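You operate a simulated robot arm through the tools that you are given. There is no shell and no other tool. Be economical: measure what you need, move in short steps, check, and stop when the job is done.

You run a simulated robot arm. Do the job below in one go: nothing can be reset, and whatever is moved stays where it is left.

JOB
Seat the green stub in the block nut, make the nut up and gauge it.
Fine: the steel end goes down the bore till it bottoms; then the blue spanner to the green mark; then try the gap gauge at the nut. Spanner and gauge go back on their pads.

Only the result counts: the job must be done as asked and must still hold three seconds after the hand-in. Knocking over, shifting, dropping, spilling or breaking anything else fails it.

ROBOT AND FRAMES
A 7-joint arm with a two-finger parallel gripper, fixed in place. Base frame: the origin is at the foot of the arm, x ahead of it, y to its left, z up; the work surface is at about z = 0.8. Lengths are in m, angles in rad, forces in N, time in s.
With the tool pointing down near the work surface it reaches from about 0.34 to 0.78 m from the base axis. Its first joint turns from -2.897 to 2.897 rad. Payload 3.91 kg.
The tool frame sits at the grasp point between the pads (the TCP): z along the fingers, y along the line on which they close. The tips reach 0.03 m beyond it. Largest opening 0.11 m; finger width 0.02, thickness 0.01; the body of the gripper, 0.048 by 0.112 m, starts 0.055 m behind the TCP.
Orientation is that of the tool frame in the base frame, as [roll, pitch, yaw] about the fixed x, y, z axes, in that order (R = Rz(yaw) Ry(pitch) Rx(roll)). With the fingers straight down and closing along the base's y, the tool's x points along the base's -x, its y along +y and its z along -z.

CONTROLS
- The arm moves only by the tool play_rows. Its argument "deltas" is a list of rows, each a list of 7 numbers: the shift along the base's x, y, z in m, then the turn, a rotation vector about the base's x, y, z in degrees, then the finger opening in m, from 0 to 0.11. In form: [[dx, dy, dz, wx, wy, wz, claw], ...]. A call has 1 to 12 rows; each row shifts and turns the commanded pose from where the row before left it. Each row takes 0.2 s and may step no farther than 0.05 m and 0.15 rad from the row before; otherwise, or with a gripper value out of range, the whole call is refused. Where a pose cannot be reached the arm comes as near as it can. A force on the tool above 60 N (or 10 N above the force at the start of the call, whichever is more), or a blocked arm, ends the call early, and 0.2 s more pass. Each finger travels about 0.153 m/s and halts on what it meets, pressing with about 41 N; the grip force reading is that of the motor and also rises with nothing between the fingers. The clock runs only during rows and for 0.2 s after the last one: add rows that do not move to give the fingers time. The reply holds the time, the measured pose of the TCP, the force on the tool along the base axes, the opening and the grip force, in the units named above and with some noise, with the torque about the TCP (base axes, N m) and any sound that the robot's microphone picked up.
- Cameras (640 x 400 px; columns grow to the right, rows downward): "scene" is fixed at [0.0504, -0.65, 1.3961]; the picture's right is [0.65, -0.76, 0.00], its down [-0.36, -0.31, -0.88] and it looks along [0.67, 0.57, -0.47] (base axes); focal length 309 px, centre (320, 200). "wrist" rides on the gripper at [0.077, 0.007, -0.114] in the tool frame; the picture's right is [-0.09, 1.00, 0.00], its down [-0.80, -0.07, -0.59] and it looks along [-0.59, -0.05, 0.80] (tool axes); focal length 270 px, centre (320, 200). There is no depth. A picture from a camera that has moved, and an enlarged one, comes with that camera's place and axes in the base frame and with its lens.
- grab_frame(camera): a new picture of that camera. No time passes.
- raise_lower(by): slides the trunk up (or, below 0, down) by that many m; the arm rides with it, the base frame stays. It gives what a move gives, with no picture.
- enlarge(camera, box): a new picture of the part [left, top, right, bottom] of that camera's present view, enlarged. No time passes.
- job_done(): hands the job in; it is judged then, once.

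Work in short steps. Places have to be worked out from the pictures, the camera data and where the tool is seen: move nearer, look again, correct. Check each grasp and each placing, and mend what went wrong. You have 120 turns and 84 pictures in all, those below and enlarged ones among them. Open the gripper and draw the arm clear of the work before you hand the job in, unless the task says otherwise; then end with one line.

The tools are called after "Call:" by a JSON object that holds its "op" and its "data". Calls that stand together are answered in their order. play_rows: Moves the arm, as the interface text tells. Its arguments: {"type":"object","properties":{"deltas":{"type":"array","items":{"type":"array","items":{"type":"number"}}}},"required":["deltas"]} The other tools are called the same way: raise_lower (by) slides the trunk up or down; grab_frame (camera) takes a picture; enlarge (camera, box) takes an enlarged picture of a part of a camera's view; job_done () hands the job in.

At the start:

```text
t: 0.0
eef_pos: [0.3983, -0.2815, 1.1703]
tool_rot: [-3.14, 0.0, 3.142]
force: [-0.2, 0.6, -0.2]
torque: [0.02, 0.02, -0.01]
gripper_width: 0.1101
grasp_force: 0.1
trunk travel left (down, up): [-0.475, 0.135]
```

scene: 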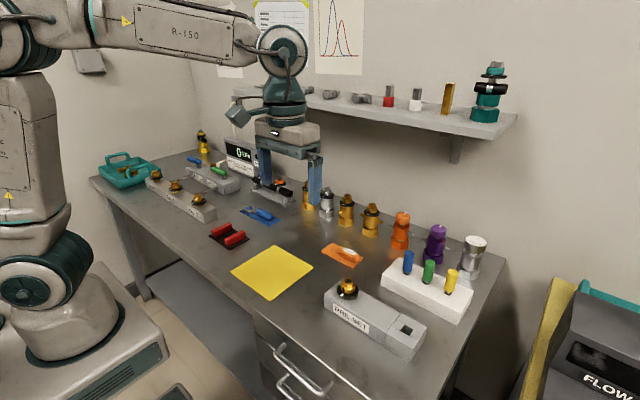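
wrist: 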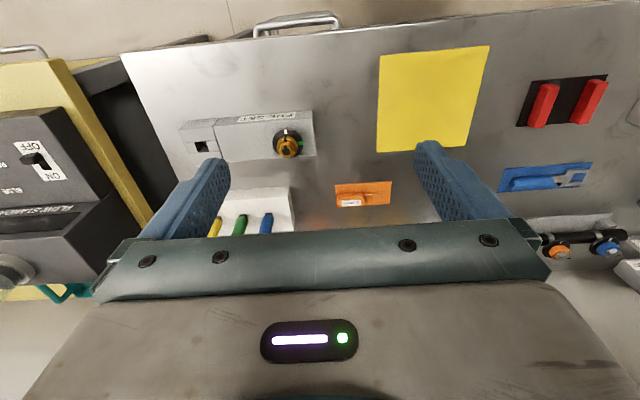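

I start by looking closely at the work items: the block with nut, stub rack, spanner and gauge.

Call:
{"op": "enlarge", "data": {"camera": "scene", "box": [310, 220, 500, 365]}}

Call:
{"op": "enlarge", "data": {"camera": "scene", "box": [90, 130, 310, 270]}}

Call:
{"op": "enlarge", "data": {"camera": "wrist", "box": [170, 80, 410, 240]}}

```text
2.76 times, centred on (405, 292) of scene
camera zoom: at [0.0504, -0.65, 1.3961], right [0.65, -0.76, 0.0], down [-0.36, -0.31, -0.88], along [0.67, 0.57, -0.47], focal length 853 px, centre (86, -55)
```

zoom: 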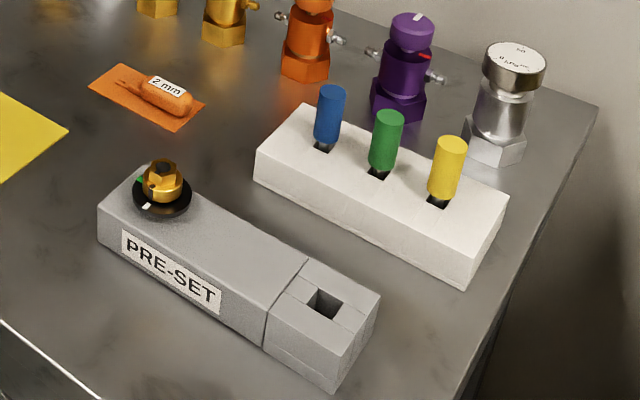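

```text
2.86 times, centred on (200, 200) of scene
camera zoom: at [0.0504, -0.65, 1.3961], right [0.65, -0.76, 0.0], down [-0.36, -0.31, -0.88], along [0.67, 0.57, -0.47], focal length 883 px, centre (663, 200)
```

zoom: 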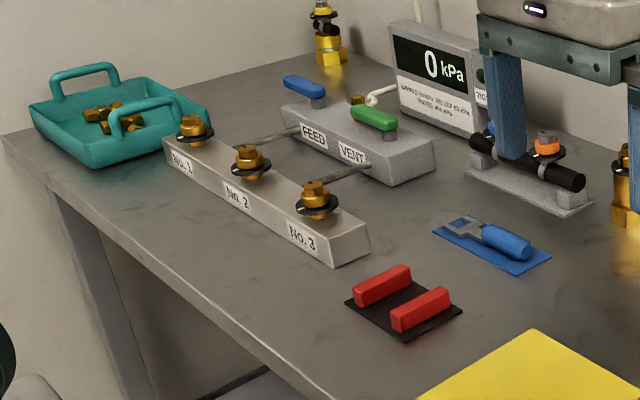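

```text
2.50 times, centred on (290, 160) of wrist
camera zoom: at [0.3209, -0.2748, 1.2833], right [0.09, 1.0, 0.0], down [0.8, -0.07, 0.59], along [0.59, -0.05, -0.8], focal length 676 px, centre (395, 300)
```

zoom: 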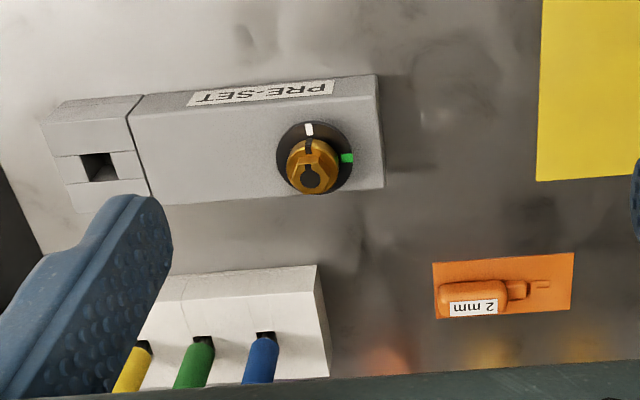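

The nut sits at about (0.509,-0.345,0.89), the green stub at about (0.675,-0.47), the spanner at (0.655,0.16) and the gauge at (0.674,-0.23). I'll go closer to the nut for a good look.

Call:
{"op": "play_rows", "data": {"deltas": [[0.015, -0.015, -0.04, 0, 0, 0, 0.11], [0.015, -0.015, -0.04, 0, 0, 0, 0.11], [0.015, -0.015, -0.04, 0, 0, 0, 0.11], [0.015, -0.015, -0.03, 0, 0, 0, 0.11], [0, 0, 0, 0, 0, 0, 0.11]]}}

Call:
{"op": "grab_frame", "data": {"camera": "wrist"}}

```text
t: 1.2
eef_pos: [0.4554, -0.3421, 1.0243]
tool_rot: [3.141, -0.001, 3.142]
force: [-0.5, 0.1, -0.1]
torque: [0.02, 0.0, -0.01]
gripper_width: 0.1099
grasp_force: 0.0
trunk travel left (down, up): [-0.475, 0.135]
```

```text
78 pictures are left
camera wrist: at [0.3785, -0.3367, 1.1377], right [0.09, 1.0, 0.0], down [0.8, -0.07, 0.59], along [0.59, -0.05, -0.8], focal length 270 px, centre (320, 200)
```

wrist: 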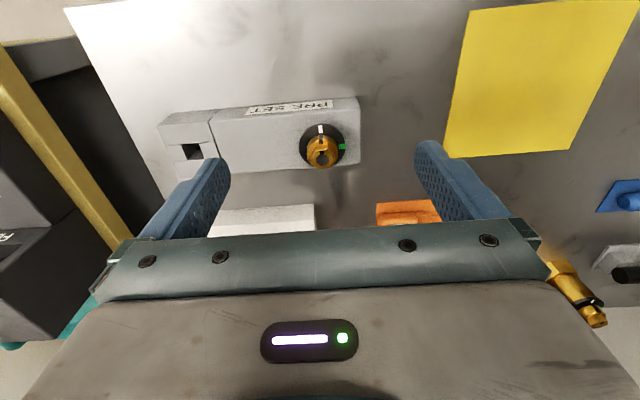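

The nut is in view; enlarging it.

Call:
{"op": "enlarge", "data": {"camera": "wrist", "box": [280, 110, 370, 180]}}

Call:
{"op": "enlarge", "data": {"camera": "scene", "box": [320, 260, 380, 300]}}

Call:
{"op": "enlarge", "data": {"camera": "scene", "box": [380, 240, 480, 310]}}

Call:
{"op": "enlarge", "data": {"camera": "scene", "box": [230, 200, 290, 240]}}

```text
5.71 times, centred on (325, 145) of wrist
camera zoom: at [0.3785, -0.3367, 1.1377], right [0.09, 1.0, 0.0], down [0.8, -0.07, 0.59], along [0.59, -0.05, -0.8], focal length 1544 px, centre (291, 514)
```

zoom: 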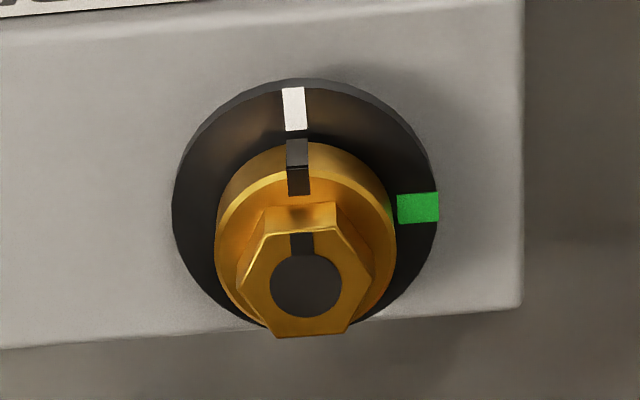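

```text
10.00 times, centred on (350, 280) of scene
camera zoom: at [0.0504, -0.65, 1.3961], right [0.65, -0.76, 0.0], down [-0.36, -0.31, -0.88], along [0.67, 0.57, -0.47], focal length 3091 px, centre (20, -600)
```

zoom: 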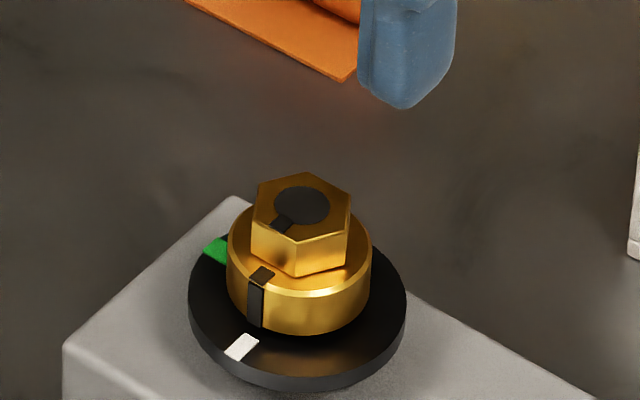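

```text
5.71 times, centred on (430, 275) of scene
camera zoom: at [0.0504, -0.65, 1.3961], right [0.65, -0.76, 0.0], down [-0.36, -0.31, -0.88], along [0.67, 0.57, -0.47], focal length 1766 px, centre (-309, -229)
```

zoom: 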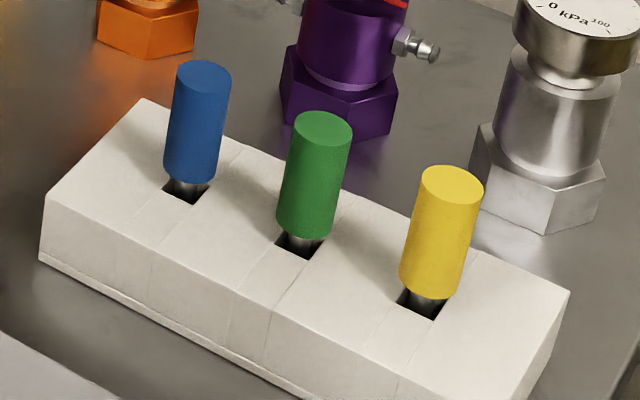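

```text
10.00 times, centred on (260, 220) of scene
camera zoom: at [0.0504, -0.65, 1.3961], right [0.65, -0.76, 0.0], down [-0.36, -0.31, -0.88], along [0.67, 0.57, -0.47], focal length 3091 px, centre (920, 0)
```

zoom: 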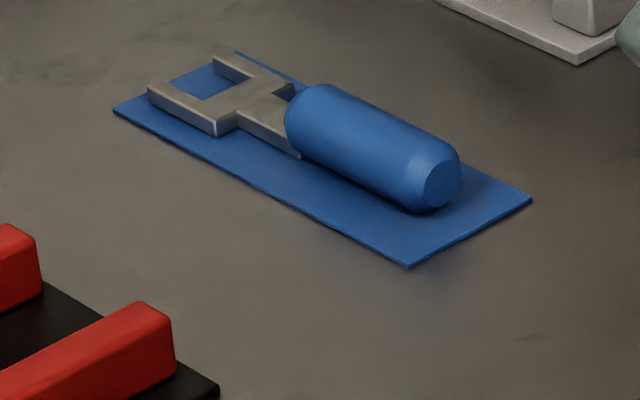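

The bore has a keyway pointing at the white mark (towards the base), so the stub likely has a key. I'll move toward the stub at a safe height and check reach.

Call:
{"op": "play_rows", "data": {"deltas": [[0.03, -0.02, 0, 0, 0, 0, 0.11], [0.04, -0.03, 0, 0, 0, 0, 0.11], [0.04, -0.03, 0, 0, 0, 0, 0.11], [0.04, -0.03, 0, 0, 0, 0, 0.11], [0, 0, 0, 0, 0, 0, 0.11]]}}

Call:
{"op": "grab_frame", "data": {"camera": "wrist"}}

```text
t: 2.4
eef_pos: [0.6048, -0.4496, 1.0199]
tool_rot: [-3.141, -0.002, -3.141]
force: [0.8, 0.1, 0.3]
torque: [0.0, 0.0, 0.01]
gripper_width: 0.1102
grasp_force: 0.1
trunk travel left (down, up): [-0.475, 0.135]
```

```text
73 pictures are left
camera wrist: at [0.5283, -0.444, 1.1342], right [0.09, 1.0, 0.0], down [0.8, -0.07, 0.59], along [0.59, -0.05, -0.8], focal length 270 px, centre (320, 200)
```

wrist: 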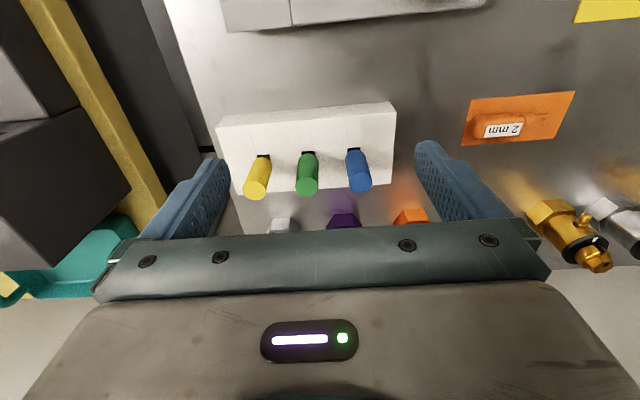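

Call:
{"op": "enlarge", "data": {"camera": "wrist", "box": [210, 95, 410, 220]}}

```text
3.20 times, centred on (310, 158) of wrist
camera zoom: at [0.5283, -0.444, 1.1342], right [0.09, 1.0, 0.0], down [0.8, -0.07, 0.59], along [0.59, -0.05, -0.8], focal length 865 px, centre (352, 336)
```

zoom: 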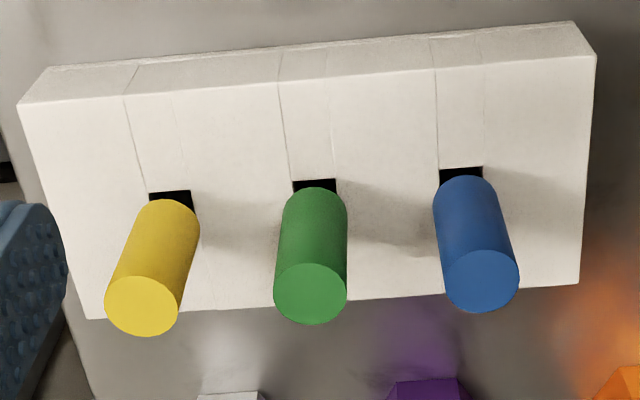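

Green stub top is at about (0.679,-0.4705,0.904), with neighbours 0.055 apart. I move above it with a narrowed opening and check reach.

Call:
{"op": "play_rows", "data": {"deltas": [[0.035, -0.01, 0, 0, 0, 0, 0.046], [0.038, -0.011, 0, 0, 0, 0, 0.046], [0, 0, -0.03, 0, 0, 0, 0.046], [0, 0, -0.03, 0, 0, 0, 0.046], [0, 0, 0, 0, 0, 0, 0.046]]}}

Call:
{"op": "grab_frame", "data": {"camera": "wrist"}}

Call:
{"op": "enlarge", "data": {"camera": "scene", "box": [360, 200, 500, 300]}}

```text
t: 3.6
eef_pos: [0.633, -0.4368, 0.9505]
tool_rot: [-3.141, 0.0, 3.141]
force: [-0.3, -0.7, -0.5]
torque: [0.0, -0.04, -0.02]
gripper_width: 0.046
grasp_force: 0.0
out of reach, approached as far as the arm can: row 1, 2, 4
trunk travel left (down, up): [-0.475, 0.135]
```

```text
71 pictures are left
camera wrist: at [0.5565, -0.4305, 1.0654], right [0.09, 1.0, 0.0], down [0.8, -0.07, 0.59], along [0.59, -0.05, -0.8], focal length 270 px, centre (320, 200)
```

wrist: 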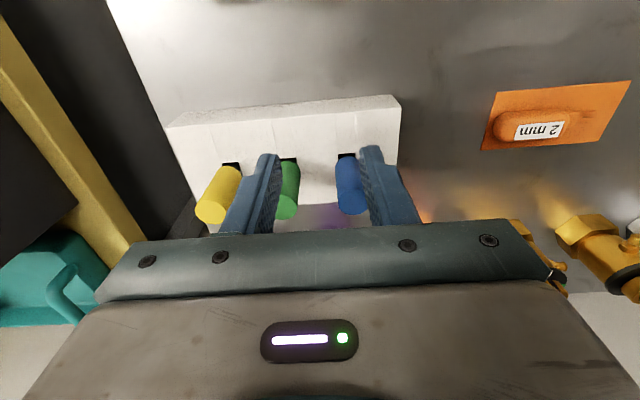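

```text
4.00 times, centred on (430, 250) of scene
camera zoom: at [0.0504, -0.65, 1.3961], right [0.65, -0.76, 0.0], down [-0.36, -0.31, -0.88], along [0.67, 0.57, -0.47], focal length 1236 px, centre (-120, 0)
```

zoom: 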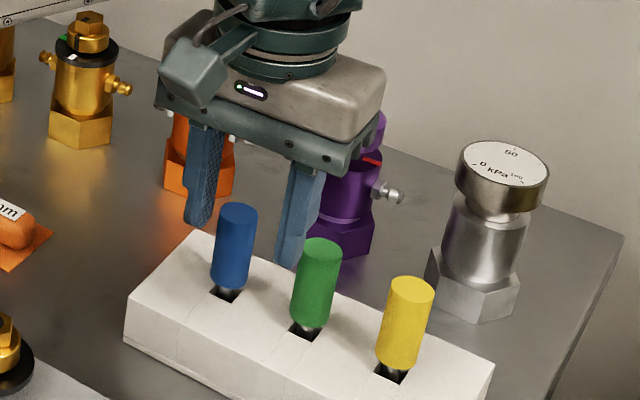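

The target is beyond reach at this trunk height. I go straight up, then lower the trunk to bring the shoulder closer to the work.

Call:
{"op": "play_rows", "data": {"deltas": [[0, 0, 0.05, 0, 0, 0, 0.046], [0, 0, 0.05, 0, 0, 0, 0.046], [-0.03, 0.02, 0.05, 0, 0, 0, 0.046], [-0.03, 0.02, 0.05, 0, 0, 0, 0.046], [-0.03, 0.02, 0.04, 0, 0, 0, 0.046], [0, 0, 0.0, 0, 0, 0, 0.046]]}}

Call:
{"op": "raise_lower", "data": {"by": -0.15}}

```text
refused: row 3 steps farther than a row can; nothing moved
```

```text
t: 4.8
eef_pos: [0.6307, -0.4361, 0.8699]
tool_rot: [-3.125, 0.029, -3.141]
force: [-13.4, 4.7, 19.7]
torque: [0.78, 0.41, 0.44]
gripper_width: 0.0486
grasp_force: 2.4
trunk travel left (down, up): [-0.374, 0.236]
stopped: the force on the tool passed its limit at 78 N (the readings are from after the stop); the commanded pose is now the measured one
```

That was my mistake: the move was refused (row too long) and the trunk still came down, so the fingers pressed on something. I look before moving.

Call:
{"op": "enlarge", "data": {"camera": "scene", "box": [360, 200, 500, 300]}}

Call:
{"op": "grab_frame", "data": {"camera": "wrist"}}

```text
4.00 times, centred on (430, 250) of scene
camera zoom: at [0.0504, -0.65, 1.3961], right [0.65, -0.76, 0.0], down [-0.36, -0.31, -0.88], along [0.67, 0.57, -0.47], focal length 1236 px, centre (-120, 0)
```

zoom: 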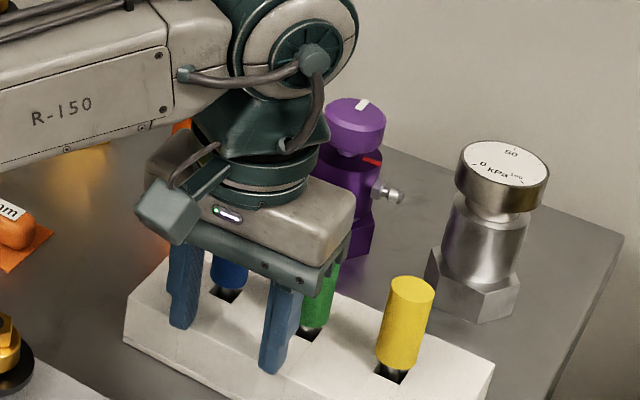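

```text
68 pictures are left
camera wrist: at [0.5523, -0.4297, 0.9821], right [0.09, 1.0, -0.01], down [0.78, -0.06, 0.62], along [0.61, -0.07, -0.79], focal length 270 px, centre (320, 200)
```

wrist: 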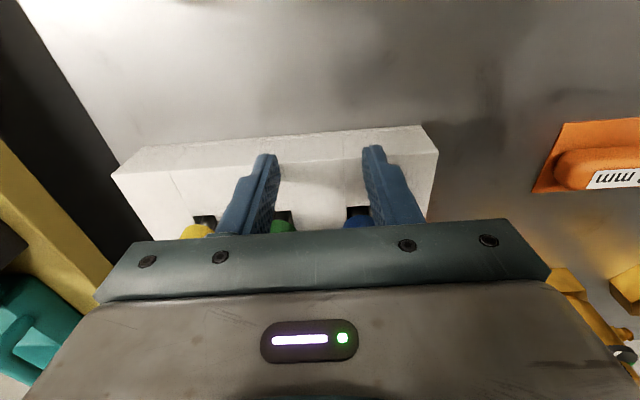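

The stubs and rack look unmoved. I lift straight up and away.

Call:
{"op": "play_rows", "data": {"deltas": [[-0.002, 0, 0.02, 0, 0, 0, 0.046], [-0.005, 0, 0.04, 0, 0, 0, 0.046], [0, 0, 0.05, 0, 0, 0, 0.046], [0, 0, 0.05, 0, 0, 0, 0.046], [0, 0, 0, 0, 0, 0, 0.046]]}}

Call:
{"op": "enlarge", "data": {"camera": "scene", "box": [360, 200, 500, 300]}}

```text
t: 6.0
eef_pos: [0.594, -0.4046, 1.0118]
tool_rot: [-3.127, 0.023, -3.14]
force: [1.2, 0.3, -0.3]
torque: [0.0, -0.01, 0.01]
gripper_width: 0.0458
grasp_force: 0.1
out of reach, approached as far as the arm can: row 2, 3, 4
trunk travel left (down, up): [-0.374, 0.236]
```

```text
4.00 times, centred on (430, 250) of scene
camera zoom: at [0.0504, -0.65, 1.3961], right [0.65, -0.76, 0.0], down [-0.36, -0.31, -0.88], along [0.67, 0.57, -0.47], focal length 1236 px, centre (-120, 0)
```

zoom: 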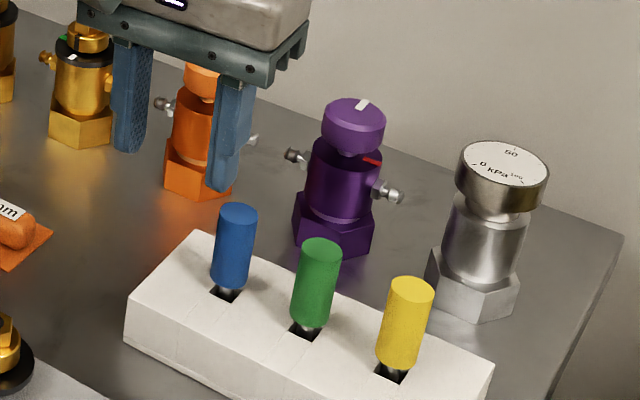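

Pose data show the reach grows when the trunk is raised and the tool is tilted outward. I raise the trunk and tilt the fingers outward about the closing axis.

Call:
{"op": "raise_lower", "data": {"by": 0.18}}

```text
t: 8.0
eef_pos: [0.5942, -0.4042, 1.192]
tool_rot: [-3.129, 0.024, -3.14]
force: [-0.2, -0.7, 0.2]
torque: [0.03, 0.03, -0.01]
gripper_width: 0.0461
grasp_force: 0.1
trunk travel left (down, up): [-0.554, 0.056]
```

Now tilting about 17° and descending to about z=1.0.

Call:
{"op": "play_rows", "data": {"deltas": [[0, 0, -0.03, 0.84, 0, 0, 0.046], [0, 0, -0.04, 0, -6, 0, 0.046], [0, -0.01, -0.04, 0, -6, 0, 0.046], [0, -0.02, -0.04, 0, -5, 0, 0.046], [0.02, -0.02, -0.03, 0, 0, 0, 0.046], [0.03, -0.016, 0, 0, 0, 0, 0.046], [0.034, 0, 0, 0, 0, 0, 0.046], [0, 0, 0, 0, 0, 0, 0.046]]}}

Call:
{"op": "grab_frame", "data": {"camera": "wrist"}}

```text
t: 9.8
eef_pos: [0.6771, -0.4701, 1.0135]
tool_rot: [3.141, 0.32, 3.14]
force: [0.1, -0.4, 0.6]
torque: [0.03, -0.01, -0.01]
gripper_width: 0.0459
grasp_force: 0.0
trunk travel left (down, up): [-0.554, 0.056]
```

```text
66 pictures are left
camera wrist: at [0.5681, -0.4651, 1.0969], right [0.08, 1.0, 0.03], down [0.57, -0.07, 0.82], along [0.81, -0.05, -0.58], focal length 270 px, centre (320, 200)
```

wrist: 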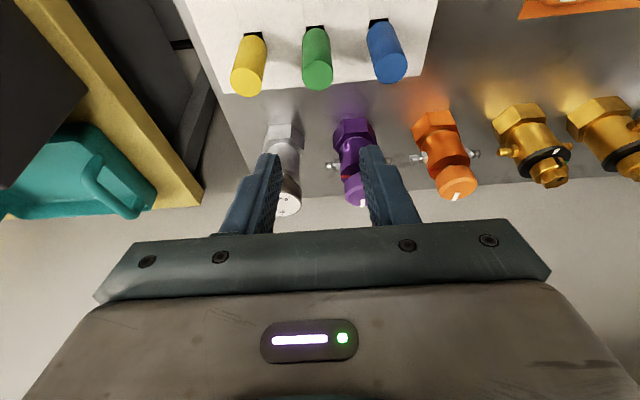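

Aligned with the green stub at (0.677,-0.470). Descending around it.

Call:
{"op": "play_rows", "data": {"deltas": [[0, 0, -0.04, 0, 0, 0, 0.046], [0.001, 0, -0.04, 0, 0, 0, 0.046], [0, 0, -0.025, 0, 0, 0, 0.046], [0, 0, -0.017, 0, 0, 0, 0.046], [0, 0, 0, 0, 0, 0, 0.046]]}}

Call:
{"op": "grab_frame", "data": {"camera": "wrist"}}

Call:
{"op": "enlarge", "data": {"camera": "scene", "box": [360, 200, 500, 300]}}

```text
t: 10.9
eef_pos: [0.6811, -0.4688, 0.8903]
tool_rot: [3.14, 0.321, -3.14]
force: [0.2, 0.3, -0.4]
torque: [0.02, -0.01, -0.02]
gripper_width: 0.0461
grasp_force: 0.0
trunk travel left (down, up): [-0.554, 0.056]
```

```text
65 pictures are left
camera wrist: at [0.5727, -0.4635, 0.9736], right [0.08, 1.0, 0.03], down [0.57, -0.07, 0.82], along [0.82, -0.05, -0.58], focal length 270 px, centre (320, 200)
```

wrist: 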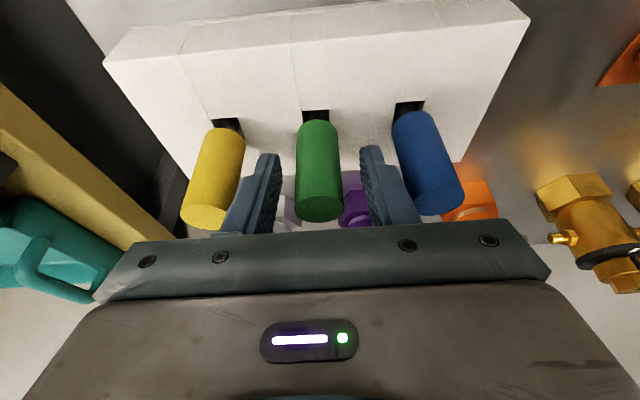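

```text
4.00 times, centred on (430, 250) of scene
camera zoom: at [0.0504, -0.65, 1.3961], right [0.65, -0.76, 0.0], down [-0.36, -0.31, -0.88], along [0.67, 0.57, -0.47], focal length 1236 px, centre (-120, 0)
```

zoom: 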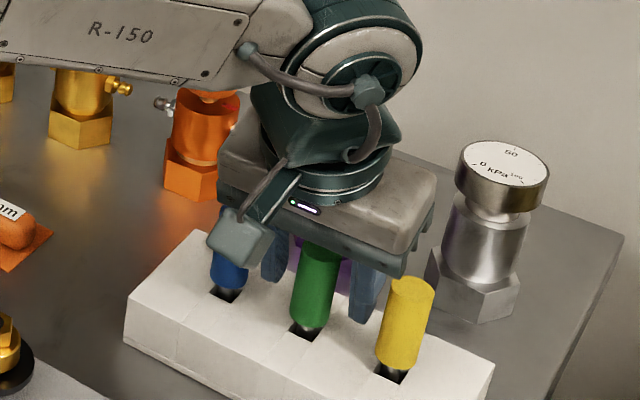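

The stub is centred between the pads. Closing.

Call:
{"op": "play_rows", "data": {"deltas": [[-0.003, 0, 0, 0, 0, 0, 0.046], [0, 0, 0, 0, 0, 0, 0.02], [0, 0, 0, 0, 0, 0, 0.01], [0, 0, 0, 0, 0, 0, 0.01], [0, 0, 0, 0, 0, 0, 0.01]]}}

```text
t: 12.2
eef_pos: [0.6766, -0.4702, 0.8908]
tool_rot: [-3.14, 0.322, -3.139]
force: [1.7, -2.1, 4.9]
torque: [-0.13, -0.06, 0.03]
gripper_width: 0.023
grasp_force: 40.3
trunk travel left (down, up): [-0.554, 0.056]
```

Gripped at 23 mm. Lifting straight up to inspect the steel end.

Call:
{"op": "play_rows", "data": {"deltas": [[0, 0, 0.02, 0, 0, 0, 0.01], [0, 0, 0.03, 0, 0, 0, 0.01], [0, 0, 0.04, 0, 0, 0, 0.01], [0, 0, 0.03, 0, 0, 0, 0.01], [0, 0, 0, 0, 0, 0, 0.01]]}}

Call:
{"op": "grab_frame", "data": {"camera": "wrist"}}

Call:
{"op": "enlarge", "data": {"camera": "scene", "box": [370, 170, 470, 280]}}

```text
t: 13.3
eef_pos: [0.6754, -0.4738, 1.0124]
tool_rot: [3.141, 0.32, 3.141]
force: [-0.1, -0.2, -1.3]
torque: [0.01, -0.01, 0.0]
gripper_width: 0.0232
grasp_force: 40.5
trunk travel left (down, up): [-0.554, 0.056]
```

```text
63 pictures are left
camera wrist: at [0.5672, -0.4672, 1.0957], right [0.08, 1.0, 0.03], down [0.57, -0.07, 0.82], along [0.82, -0.05, -0.58], focal length 270 px, centre (320, 200)
```

wrist: 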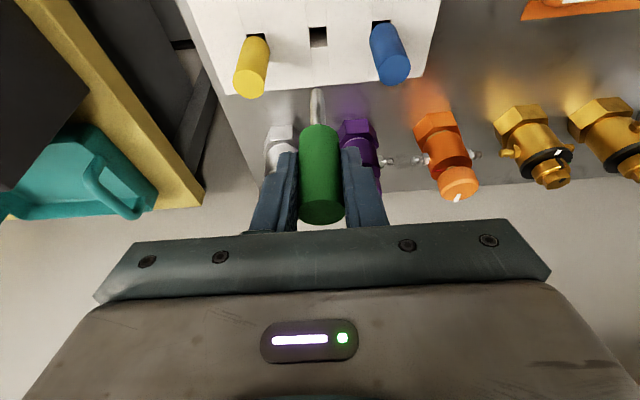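

```text
3.64 times, centred on (420, 225) of scene
camera zoom: at [0.0504, -0.65, 1.3961], right [0.65, -0.76, 0.0], down [-0.36, -0.31, -0.88], along [0.67, 0.57, -0.47], focal length 1124 px, centre (-44, 109)
```

zoom: 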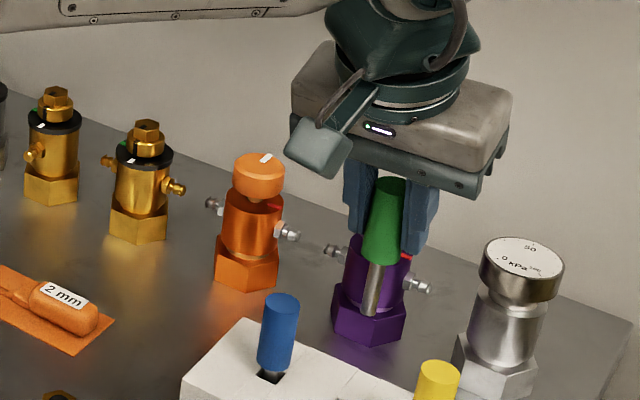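

I enlarge to check the stub's tilt in the fingers and the steel end's key.

Call:
{"op": "enlarge", "data": {"camera": "wrist", "box": [260, 70, 380, 240]}}

Call:
{"op": "enlarge", "data": {"camera": "scene", "box": [405, 200, 455, 265]}}

```text
2.35 times, centred on (320, 155) of wrist
camera zoom: at [0.5672, -0.4672, 1.0957], right [0.08, 1.0, 0.03], down [0.57, -0.07, 0.82], along [0.82, -0.05, -0.58], focal length 636 px, centre (320, 306)
```

zoom: 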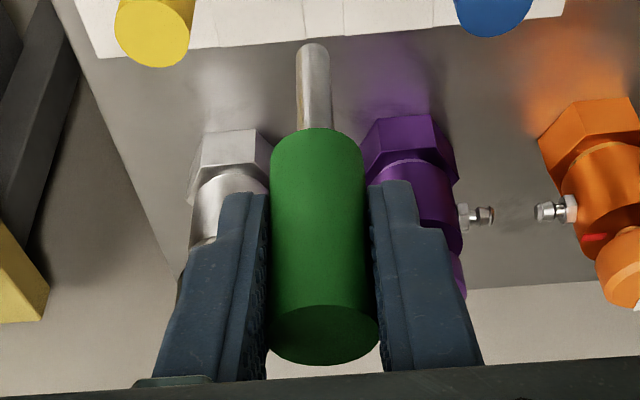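

```text
6.15 times, centred on (430, 232) of scene
camera zoom: at [0.0504, -0.65, 1.3961], right [0.65, -0.76, 0.0], down [-0.36, -0.31, -0.88], along [0.67, 0.57, -0.47], focal length 1902 px, centre (-357, 0)
```

zoom: 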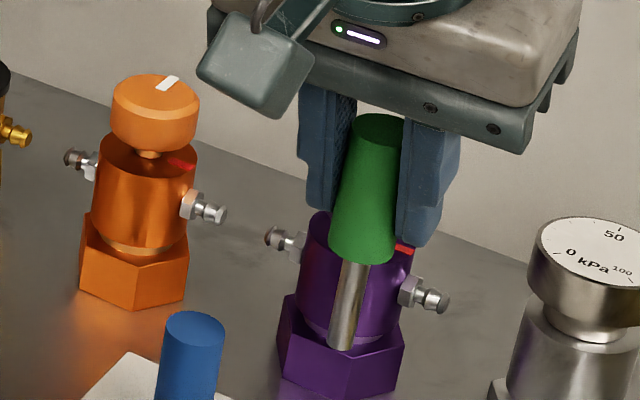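

The stub is vertical, axis about (0.677,-0.473), tail tip about 0.088 below TCP. No key is visible on the near sides; I move toward the nut and turn to look at the far side.

Call:
{"op": "play_rows", "data": {"deltas": [[-0.03, 0.02, 0.02, 0, 0, 0, 0.01], [-0.035, 0.03, 0.02, 0, 0, 0, 0.01], [-0.035, 0.03, 0, 0, 0, 0, 0.01], [-0.035, 0.03, 0, 0, 0, 0, 0.01], [-0.03, 0.02, 0, 0, 0, 0, 0.01], [0, 0, 0, 0, 0, 8, 0.01], [0, 0, 0, 0, 0, 8, 0.01], [0, 0, 0, 0, 0, 8, 0.01], [0, 0, 0, 0, 0, 8, 0.01], [0, 0, 0, 0, 0, 8, 0.01], [0, 0, 0, 0, 0, 8, 0.01], [0, 0, 0, 0, 0, 8, 0.01]]}}

Call:
{"op": "grab_frame", "data": {"camera": "scene"}}

```text
refused: row 2 steps farther than a row can; nothing moved
```

```text
59 pictures are left
```

scene: 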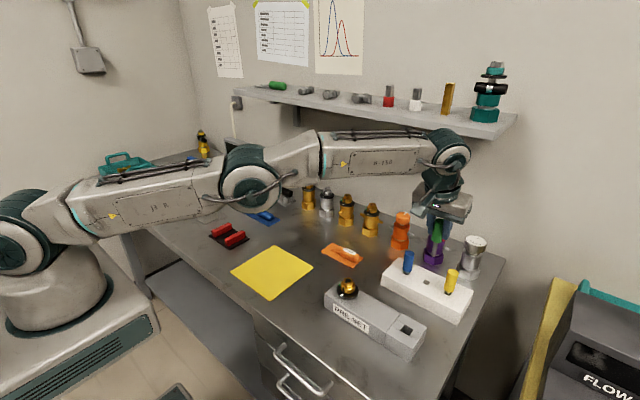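

Row norm was just over 0.05; resending with smaller steps.

Call:
{"op": "play_rows", "data": {"deltas": [[-0.03, 0.02, 0.02, 0, 0, 0, 0.01], [-0.03, 0.025, 0.02, 0, 0, 0, 0.01], [-0.035, 0.03, 0, 0, 0, 0, 0.01], [-0.035, 0.03, 0, 0, 0, 0, 0.01], [-0.03, 0.02, 0, 0, 0, 0, 0.01], [0, 0, 0, 0, 0, 8, 0.01], [0, 0, 0, 0, 0, 8, 0.01], [0, 0, 0, 0, 0, 8, 0.01], [0, 0, 0, 0, 0, 8, 0.01], [0, 0, 0, 0, 0, 8, 0.01], [0, 0, 0, 0, 0, 8, 0.01], [0, 0, 0, 0, 0, 8, 0.01]]}}

Call:
{"op": "enlarge", "data": {"camera": "scene", "box": [280, 150, 440, 270]}}

```text
t: 15.9
eef_pos: [0.5154, -0.3448, 1.0511]
tool_rot: [3.141, 0.323, -2.161]
force: [0.1, -0.2, 0.1]
torque: [0.0, 0.0, -0.01]
gripper_width: 0.0228
grasp_force: 41.2
trunk travel left (down, up): [-0.554, 0.056]
```

```text
3.33 times, centred on (360, 210) of scene
camera zoom: at [0.0504, -0.65, 1.3961], right [0.65, -0.76, 0.0], down [-0.36, -0.31, -0.88], along [0.67, 0.57, -0.47], focal length 1030 px, centre (187, 167)
```

zoom: 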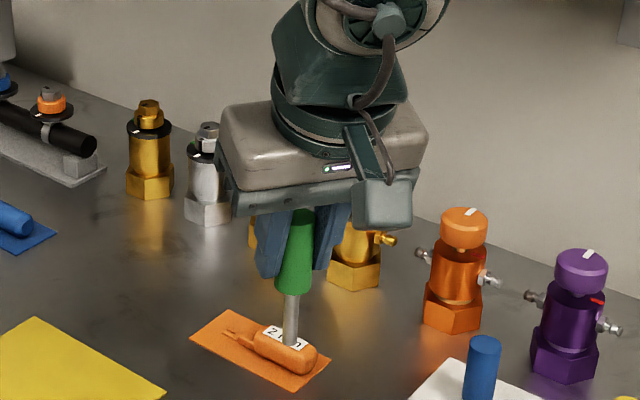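

Nothing on this side. I turn the other way to see the remaining side.

Call:
{"op": "play_rows", "data": {"deltas": [[0, 0, 0, 0, 0, -8.4, 0.01], [0, 0, 0, 0, 0, -8.4, 0.01], [0, 0, 0, 0, 0, -8.4, 0.01], [0, 0, 0, 0, 0, -8.4, 0.01], [0, 0, 0, 0, 0, -8.4, 0.01], [0, 0, 0, 0, 0, -8.4, 0.01], [0, 0, 0, 0, 0, -8.4, 0.01], [0, 0, 0, 0, 0, -8.4, 0.01], [0, 0, 0, 0, 0, -8.4, 0.01], [0, 0, 0, 0, 0, -8.4, 0.01], [0, 0, 0, 0, 0, -8.4, 0.01], [0, 0, 0, 0, 0, -8.4, 0.01]]}}

Call:
{"op": "play_rows", "data": {"deltas": [[0, 0, 0, 0, 0, -8.4, 0.01], [0, 0, 0, 0, 0, -8.4, 0.01], [0, 0, 0, 0, 0, -8.4, 0.01], [0, 0, 0, 0, 0, -8.4, 0.01], [0, 0, 0, 0, 0, -8.4, 0.01], [0, 0, 0, 0, 0, 0, 0.01]]}}

Call:
{"op": "enlarge", "data": {"camera": "scene", "box": [300, 170, 420, 270]}}

```text
t: 18.6
eef_pos: [0.5154, -0.3463, 1.0517]
tool_rot: [3.14, 0.322, 2.358]
force: [0.2, 0.0, -1.8]
torque: [0.0, -0.01, -0.01]
gripper_width: 0.0228
grasp_force: 41.0
trunk travel left (down, up): [-0.554, 0.056]
```

```text
t: 19.9
eef_pos: [0.5147, -0.3453, 1.051]
tool_rot: [3.141, 0.32, 1.626]
force: [0.3, 0.0, -0.7]
torque: [0.0, 0.04, -0.01]
gripper_width: 0.0228
grasp_force: 40.7
trunk travel left (down, up): [-0.554, 0.056]
```

```text
4.00 times, centred on (360, 220) of scene
camera zoom: at [0.0504, -0.65, 1.3961], right [0.65, -0.76, 0.0], down [-0.36, -0.31, -0.88], along [0.67, 0.57, -0.47], focal length 1236 px, centre (160, 120)
```

zoom: 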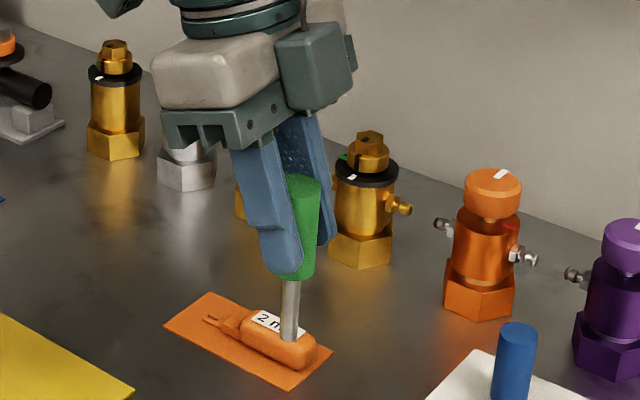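

No key: a plain round pin; the dark strip on the nut is only the pointer. I turn back and go above the bore (0.511,-0.345).

Call:
{"op": "play_rows", "data": {"deltas": [[0, 0, 0, 0, 0, 8.4, 0.01], [0, 0, 0, 0, 0, 8.4, 0.01], [0, 0, 0, 0, 0, 8.4, 0.01], [0, 0, 0, 0, 0, 8.4, 0.01], [0, 0, 0, 0, 0, 8.4, 0.01], [0, 0, 0, 0, 0, 8.4, 0.01], [0, 0, 0, 0, 0, 8.4, 0.01], [0, 0, 0, 0, 0, 8.4, 0.01], [0, 0, 0, 0, 0, 8.4, 0.01], [0, 0, 0, 0, 0, 8.4, 0.01], [-0.003, 0, -0.02, 0, 0, 2.8, 0.01], [-0.001, 0, -0.03, 0, 0, 0, 0.01]]}}

Call:
{"op": "grab_frame", "data": {"camera": "wrist"}}

Call:
{"op": "enlarge", "data": {"camera": "scene", "box": [310, 220, 390, 300]}}

```text
t: 22.6
eef_pos: [0.5122, -0.3459, 0.9981]
tool_rot: [-3.141, 0.321, -3.141]
force: [-0.3, 0.2, -0.6]
torque: [-0.01, 0.04, 0.0]
gripper_width: 0.0229
grasp_force: 41.0
trunk travel left (down, up): [-0.554, 0.056]
```

```text
56 pictures are left
camera wrist: at [0.4036, -0.3401, 1.0827], right [0.08, 1.0, 0.03], down [0.57, -0.07, 0.82], along [0.82, -0.05, -0.58], focal length 270 px, centre (320, 200)
```

wrist: 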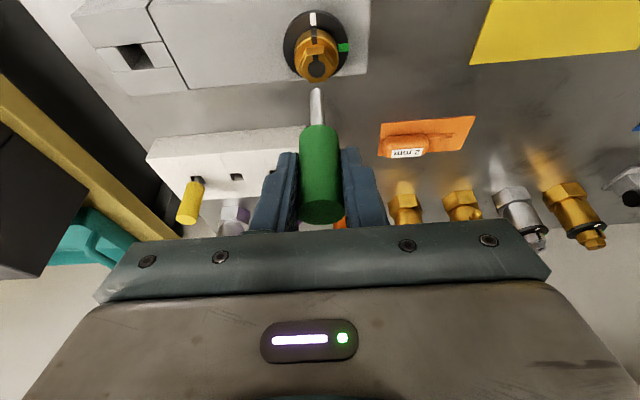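

```text
5.00 times, centred on (350, 260) of scene
camera zoom: at [0.0504, -0.65, 1.3961], right [0.65, -0.76, 0.0], down [-0.36, -0.31, -0.88], along [0.67, 0.57, -0.47], focal length 1545 px, centre (170, -100)
```

zoom: 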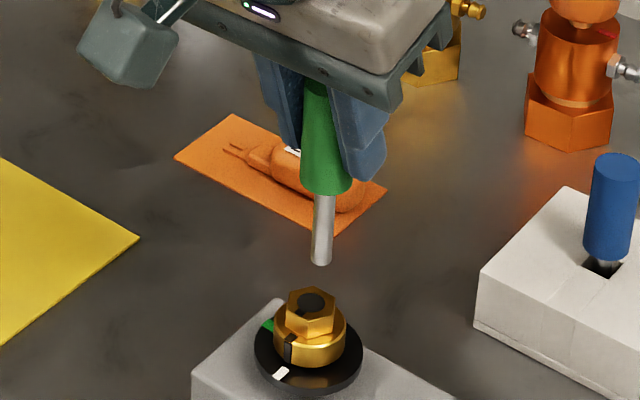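

I enlarge the wrist view to compare the pin tip with the bore.

Call:
{"op": "enlarge", "data": {"camera": "wrist", "box": [270, 0, 370, 140]}}

```text
2.86 times, centred on (320, 70) of wrist
camera zoom: at [0.4036, -0.3401, 1.0827], right [0.08, 1.0, 0.03], down [0.57, -0.07, 0.82], along [0.82, -0.05, -0.58], focal length 772 px, centre (320, 571)
```

zoom: 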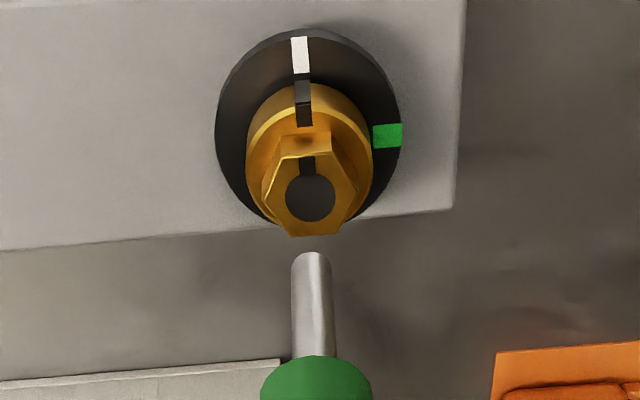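

The pin needs about -4.5 mm in x and +0.7 mm in y. I shift and come down to just above the nut, then check again.

Call:
{"op": "play_rows", "data": {"deltas": [[-0.0045, 0.0007, -0.006, 0, 0, 0, 0.01], [0, 0, -0.008, 0, 0, 0, 0.01], [0, 0, 0, 0, 0, 0, 0.01]]}}

Call:
{"op": "enlarge", "data": {"camera": "wrist", "box": [270, 0, 370, 140]}}

Call:
{"op": "enlarge", "data": {"camera": "scene", "box": [330, 250, 370, 300]}}

```text
t: 23.4
eef_pos: [0.5085, -0.3438, 0.9858]
tool_rot: [-3.142, 0.322, 3.141]
force: [0.0, -0.6, -0.3]
torque: [0.02, 0.01, 0.03]
gripper_width: 0.0228
grasp_force: 41.3
trunk travel left (down, up): [-0.554, 0.056]
```

```text
2.86 times, centred on (320, 70) of wrist
camera zoom: at [0.3988, -0.3383, 1.0701], right [0.08, 1.0, 0.03], down [0.57, -0.07, 0.82], along [0.82, -0.05, -0.58], focal length 772 px, centre (320, 571)
```

zoom: 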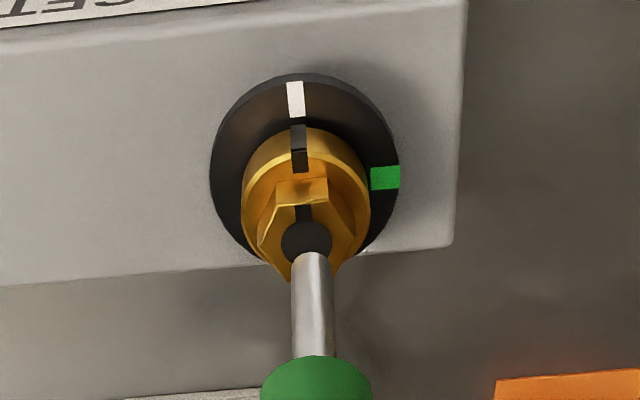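

```text
8.00 times, centred on (350, 275) of scene
camera zoom: at [0.0504, -0.65, 1.3961], right [0.65, -0.76, 0.0], down [-0.36, -0.31, -0.88], along [0.67, 0.57, -0.47], focal length 2473 px, centre (80, -400)
```

zoom: 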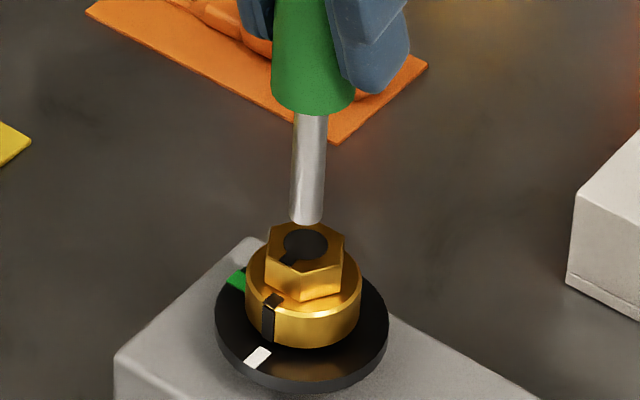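

Alignment is within a millimetre; a 0.5 mm y correction and then lowering the pin gently, watching force.

Call:
{"op": "play_rows", "data": {"deltas": [[0, -0.0006, -0.006, 0, 0, 0, 0.01], [0, 0, -0.006, 0, 0, 0, 0.01], [0, 0, -0.006, 0, 0, 0, 0.01], [0, 0, -0.006, 0, 0, 0, 0.01], [0, 0, -0.006, 0, 0, 0, 0.01], [0, 0, 0, 0, 0, 0, 0.01]]}}

Call:
{"op": "enlarge", "data": {"camera": "scene", "box": [320, 240, 380, 300]}}

```text
t: 24.8
eef_pos: [0.5068, -0.3443, 0.9566]
tool_rot: [3.141, 0.32, -3.141]
force: [-0.6, -0.4, 0.2]
torque: [-0.01, 0.02, 0.01]
gripper_width: 0.0228
grasp_force: 40.7
trunk travel left (down, up): [-0.554, 0.056]
```

```text
6.67 times, centred on (350, 270) of scene
camera zoom: at [0.0504, -0.65, 1.3961], right [0.65, -0.76, 0.0], down [-0.36, -0.31, -0.88], along [0.67, 0.57, -0.47], focal length 2061 px, centre (120, -267)
```

zoom: 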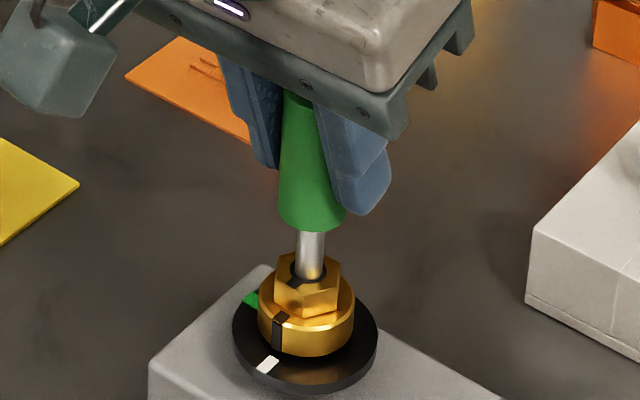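

The pin is entering the bore freely. Continuing down until it bottoms.

Call:
{"op": "play_rows", "data": {"deltas": [[0, 0, -0.005, 0, 0, 0, 0.01], [0, 0, -0.005, 0, 0, 0, 0.01], [0, 0, -0.004, 0, 0, 0, 0.01], [0, 0, -0.003, 0, 0, 0, 0.01], [0, 0, -0.003, 0, 0, 0, 0.01], [0, 0, -0.003, 0, 0, 0, 0.01], [0, 0, -0.003, 0, 0, 0, 0.01], [0, 0, -0.003, 0, 0, 0, 0.01]]}}

Call:
{"op": "enlarge", "data": {"camera": "scene", "box": [320, 240, 380, 300]}}

```text
t: 26.6
eef_pos: [0.5063, -0.3456, 0.9345]
tool_rot: [-3.132, 0.33, -3.138]
force: [-0.3, -0.2, 53.8]
torque: [-0.02, -0.12, -0.02]
gripper_width: 0.023
grasp_force: 41.3
trunk travel left (down, up): [-0.554, 0.056]
```

```text
6.67 times, centred on (350, 270) of scene
camera zoom: at [0.0504, -0.65, 1.3961], right [0.65, -0.76, 0.0], down [-0.36, -0.31, -0.88], along [0.67, 0.57, -0.47], focal length 2061 px, centre (120, -267)
```

zoom: 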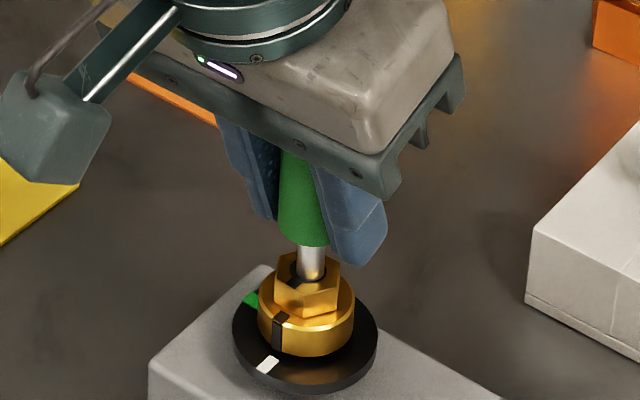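

The pin met a stop with 54 N purely axial, no side force, and the fingers slid down the handle. I relax the push and probe again slightly shifted to tell a true bottom from an edge.

Call:
{"op": "play_rows", "data": {"deltas": [[0, 0, 0.006, 0, 0, 0, 0.01], [0, 0, 0.003, 0, 0, 0, 0.01], [0.0007, 0, -0.002, 0, 0, 0, 0.01], [0, 0.0007, -0.002, 0, 0, 0, 0.01], [0, 0, -0.002, 0, 0, 0, 0.01], [-0.0014, -0.0007, -0.002, 0, 0, 0, 0.01], [0, 0, 0, 0, 0, 0, 0.01]]}}

Call:
{"op": "enlarge", "data": {"camera": "scene", "box": [335, 260, 365, 290]}}

Call:
{"op": "enlarge", "data": {"camera": "wrist", "box": [270, 60, 370, 200]}}

```text
t: 28.1
eef_pos: [0.5055, -0.3447, 0.9342]
tool_rot: [-3.135, 0.33, -3.138]
force: [-4.3, -0.5, 50.9]
torque: [0.03, 0.15, 0.06]
gripper_width: 0.0229
grasp_force: 41.4
trunk travel left (down, up): [-0.554, 0.056]
```

```text
13.33 times, centred on (350, 275) of scene
camera zoom: at [0.0504, -0.65, 1.3961], right [0.65, -0.76, 0.0], down [-0.36, -0.31, -0.88], along [0.67, 0.57, -0.47], focal length 4121 px, centre (-80, -800)
```

zoom: 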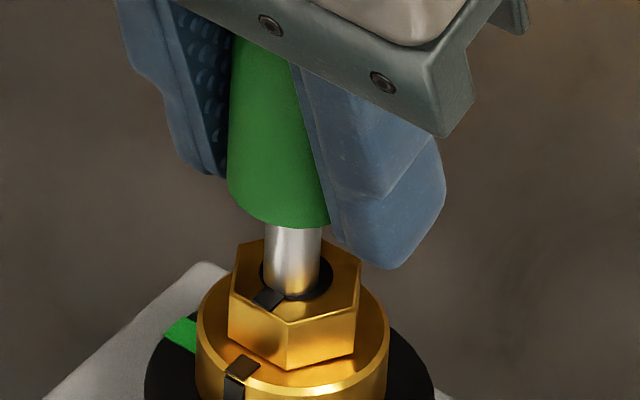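

```text
2.86 times, centred on (320, 130) of wrist
camera zoom: at [0.3958, -0.338, 1.0176], right [0.08, 1.0, 0.02], down [0.57, -0.06, 0.82], along [0.82, -0.06, -0.57], focal length 772 px, centre (320, 400)
```

zoom: 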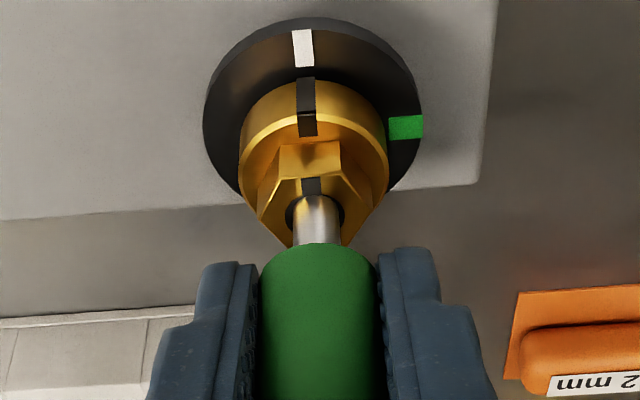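

It stops repeatably with about 13 mm of steel exposed. I probe in a small circle under light pressure in case it is only resting on an inner ledge.

Call:
{"op": "play_rows", "data": {"deltas": [[0, 0, 0.003, 0, 0, 0, 0.01], [0.0014, 0, 0, 0, 0, 0, 0.01], [0, 0.0012, 0, 0, 0, 0, 0.01], [-0.0014, 0, 0, 0, 0, 0, 0.01], [-0.0012, 0, 0, 0, 0, 0, 0.01], [0, -0.0012, 0, 0, 0, 0, 0.01], [0, -0.0012, 0, 0, 0, 0, 0.01], [0.0012, 0, 0, 0, 0, 0, 0.01], [0.0012, 0, 0, 0, 0, 0, 0.01], [0, 0.0012, 0, 0, 0, 0, 0.01], [-0.0012, 0, 0, 0, 0, 0, 0.01], [0, 0, 0, 0, 0, 0, 0.01]]}}

```text
t: 30.8
eef_pos: [0.5052, -0.3451, 0.9341]
tool_rot: [-3.137, 0.324, -3.139]
force: [3.2, 2.0, 33.4]
torque: [0.14, -0.43, 0.0]
gripper_width: 0.0229
grasp_force: 41.1
trunk travel left (down, up): [-0.554, 0.056]
```

No deeper position was found, so it looks bottomed. I relax and release, then inspect.

Call:
{"op": "play_rows", "data": {"deltas": [[0, 0, 0.004, 0, 0, 0, 0.01], [0, 0, 0, 0, 0, 0, 0.03], [0, 0, 0, 0, 0, 0, 0.05], [0, 0, 0, 0, 0, 0, 0.06], [0, 0, 0.03, 0, 0, 0, 0.06], [-0.01, 0, 0.04, 0, 0, 0, 0.06], [-0.01, 0, 0.04, 0, 0, 0, 0.06], [0, 0, 0, 0, 0, 0, 0.06]]}}

Call:
{"op": "enlarge", "data": {"camera": "scene", "box": [325, 240, 375, 300]}}

Call:
{"op": "grab_frame", "data": {"camera": "wrist"}}

```text
t: 32.5
eef_pos: [0.4852, -0.3432, 1.0454]
tool_rot: [-3.141, 0.321, -3.139]
force: [0.3, -1.1, -0.4]
torque: [0.04, 0.02, -0.01]
gripper_width: 0.06
grasp_force: 0.1
trunk travel left (down, up): [-0.554, 0.056]
```

```text
6.67 times, centred on (350, 270) of scene
camera zoom: at [0.0504, -0.65, 1.3961], right [0.65, -0.76, 0.0], down [-0.36, -0.31, -0.88], along [0.67, 0.57, -0.47], focal length 2061 px, centre (120, -267)
```

zoom: 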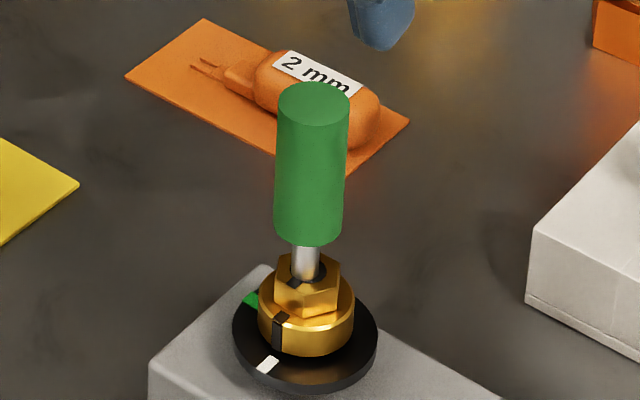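

```text
46 pictures are left
camera wrist: at [0.377, -0.3374, 1.1293], right [0.08, 1.0, 0.03], down [0.57, -0.07, 0.82], along [0.82, -0.05, -0.58], focal length 270 px, centre (320, 200)
```

wrist: 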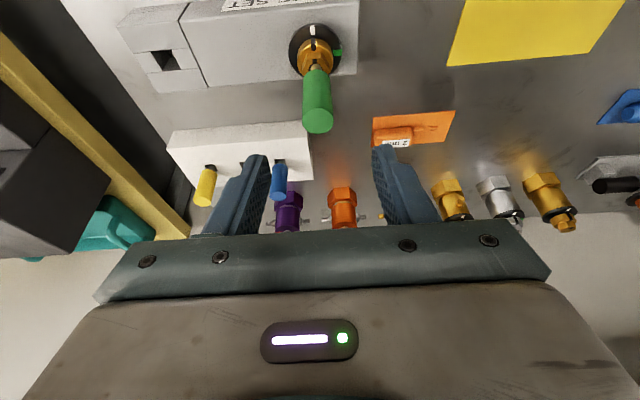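

The stub stands seated in the bore. Next the spanner: its axis lies along y with the jaw towards +y, handle around (0.658,0.13). I straighten the tool and travel there.

Call:
{"op": "play_rows", "data": {"deltas": [[0, 0.03, 0.03, 0, 6.1, 0, 0.06], [0, 0.04, 0.02, 0, 6.1, 0, 0.06], [0, 0.045, 0, 0, 6.2, 0, 0.06], [0.01, 0.045, 0, 0, 0, 8.4, 0.06], [0.01, 0.045, 0, 0, 0, 8.4, 0.06], [0.01, 0.045, 0, 0, 0, 8.4, 0.06], [0.01, 0.045, 0, 0, 0, 8.4, 0.06], [0.01, 0.045, 0, 0, 0, 8.4, 0.06], [0.02, 0.04, -0.01, 0, 0, 8.4, 0.06], [0.02, 0.04, -0.01, 0, 0, 8.4, 0.06], [0.03, 0.02, -0.03, 0, 0, 8.4, 0.06], [0.03, 0.01, -0.03, 0, 0, 8.4, 0.06]]}}

Call:
{"op": "play_rows", "data": {"deltas": [[0.02, 0, 0, 0, 0, 8.4, 0.06], [0, 0, 0, 0, 0, 6, 0.06], [0, 0, 0, 0, 0, 0, 0.06]]}}

Call:
{"op": "grab_frame", "data": {"camera": "wrist"}}

```text
t: 35.1
eef_pos: [0.6346, 0.1063, 1.0132]
tool_rot: [3.141, 0.0, -1.819]
force: [0.4, -0.2, -1.3]
torque: [-0.03, -0.02, 0.02]
gripper_width: 0.0601
grasp_force: 0.0
trunk travel left (down, up): [-0.554, 0.056]
```

```text
t: 36.0
eef_pos: [0.6558, 0.1051, 1.0149]
tool_rot: [3.141, 0.001, -1.569]
force: [-0.9, -0.6, -0.6]
torque: [-0.01, -0.02, 0.01]
gripper_width: 0.06
grasp_force: 0.1
trunk travel left (down, up): [-0.554, 0.056]
```

```text
45 pictures are left
camera wrist: at [0.6498, 0.0272, 1.1292], right [-1.0, 0.09, 0.0], down [0.07, 0.8, 0.59], along [0.05, 0.59, -0.8], focal length 270 px, centre (320, 200)
```

wrist: 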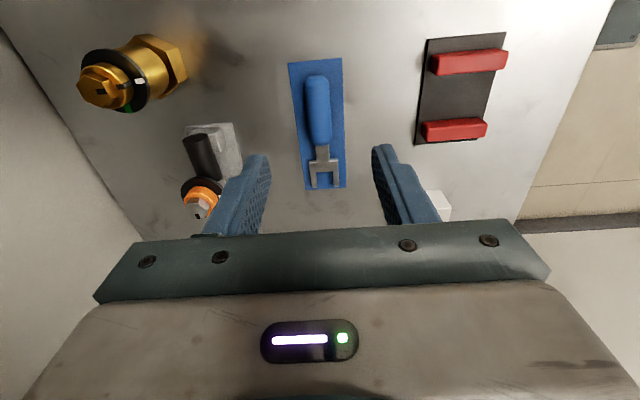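

Call:
{"op": "enlarge", "data": {"camera": "wrist", "box": [270, 45, 370, 200]}}

```text
2.58 times, centred on (320, 122) of wrist
camera zoom: at [0.6498, 0.0272, 1.1292], right [-1.0, 0.09, 0.0], down [0.07, 0.8, 0.59], along [0.05, 0.59, -0.8], focal length 698 px, centre (320, 400)
```

zoom: 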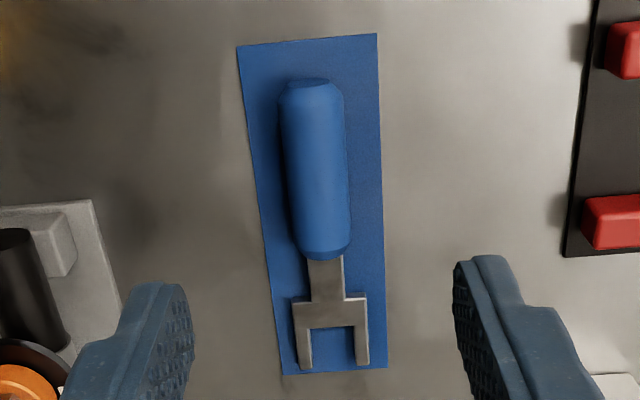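

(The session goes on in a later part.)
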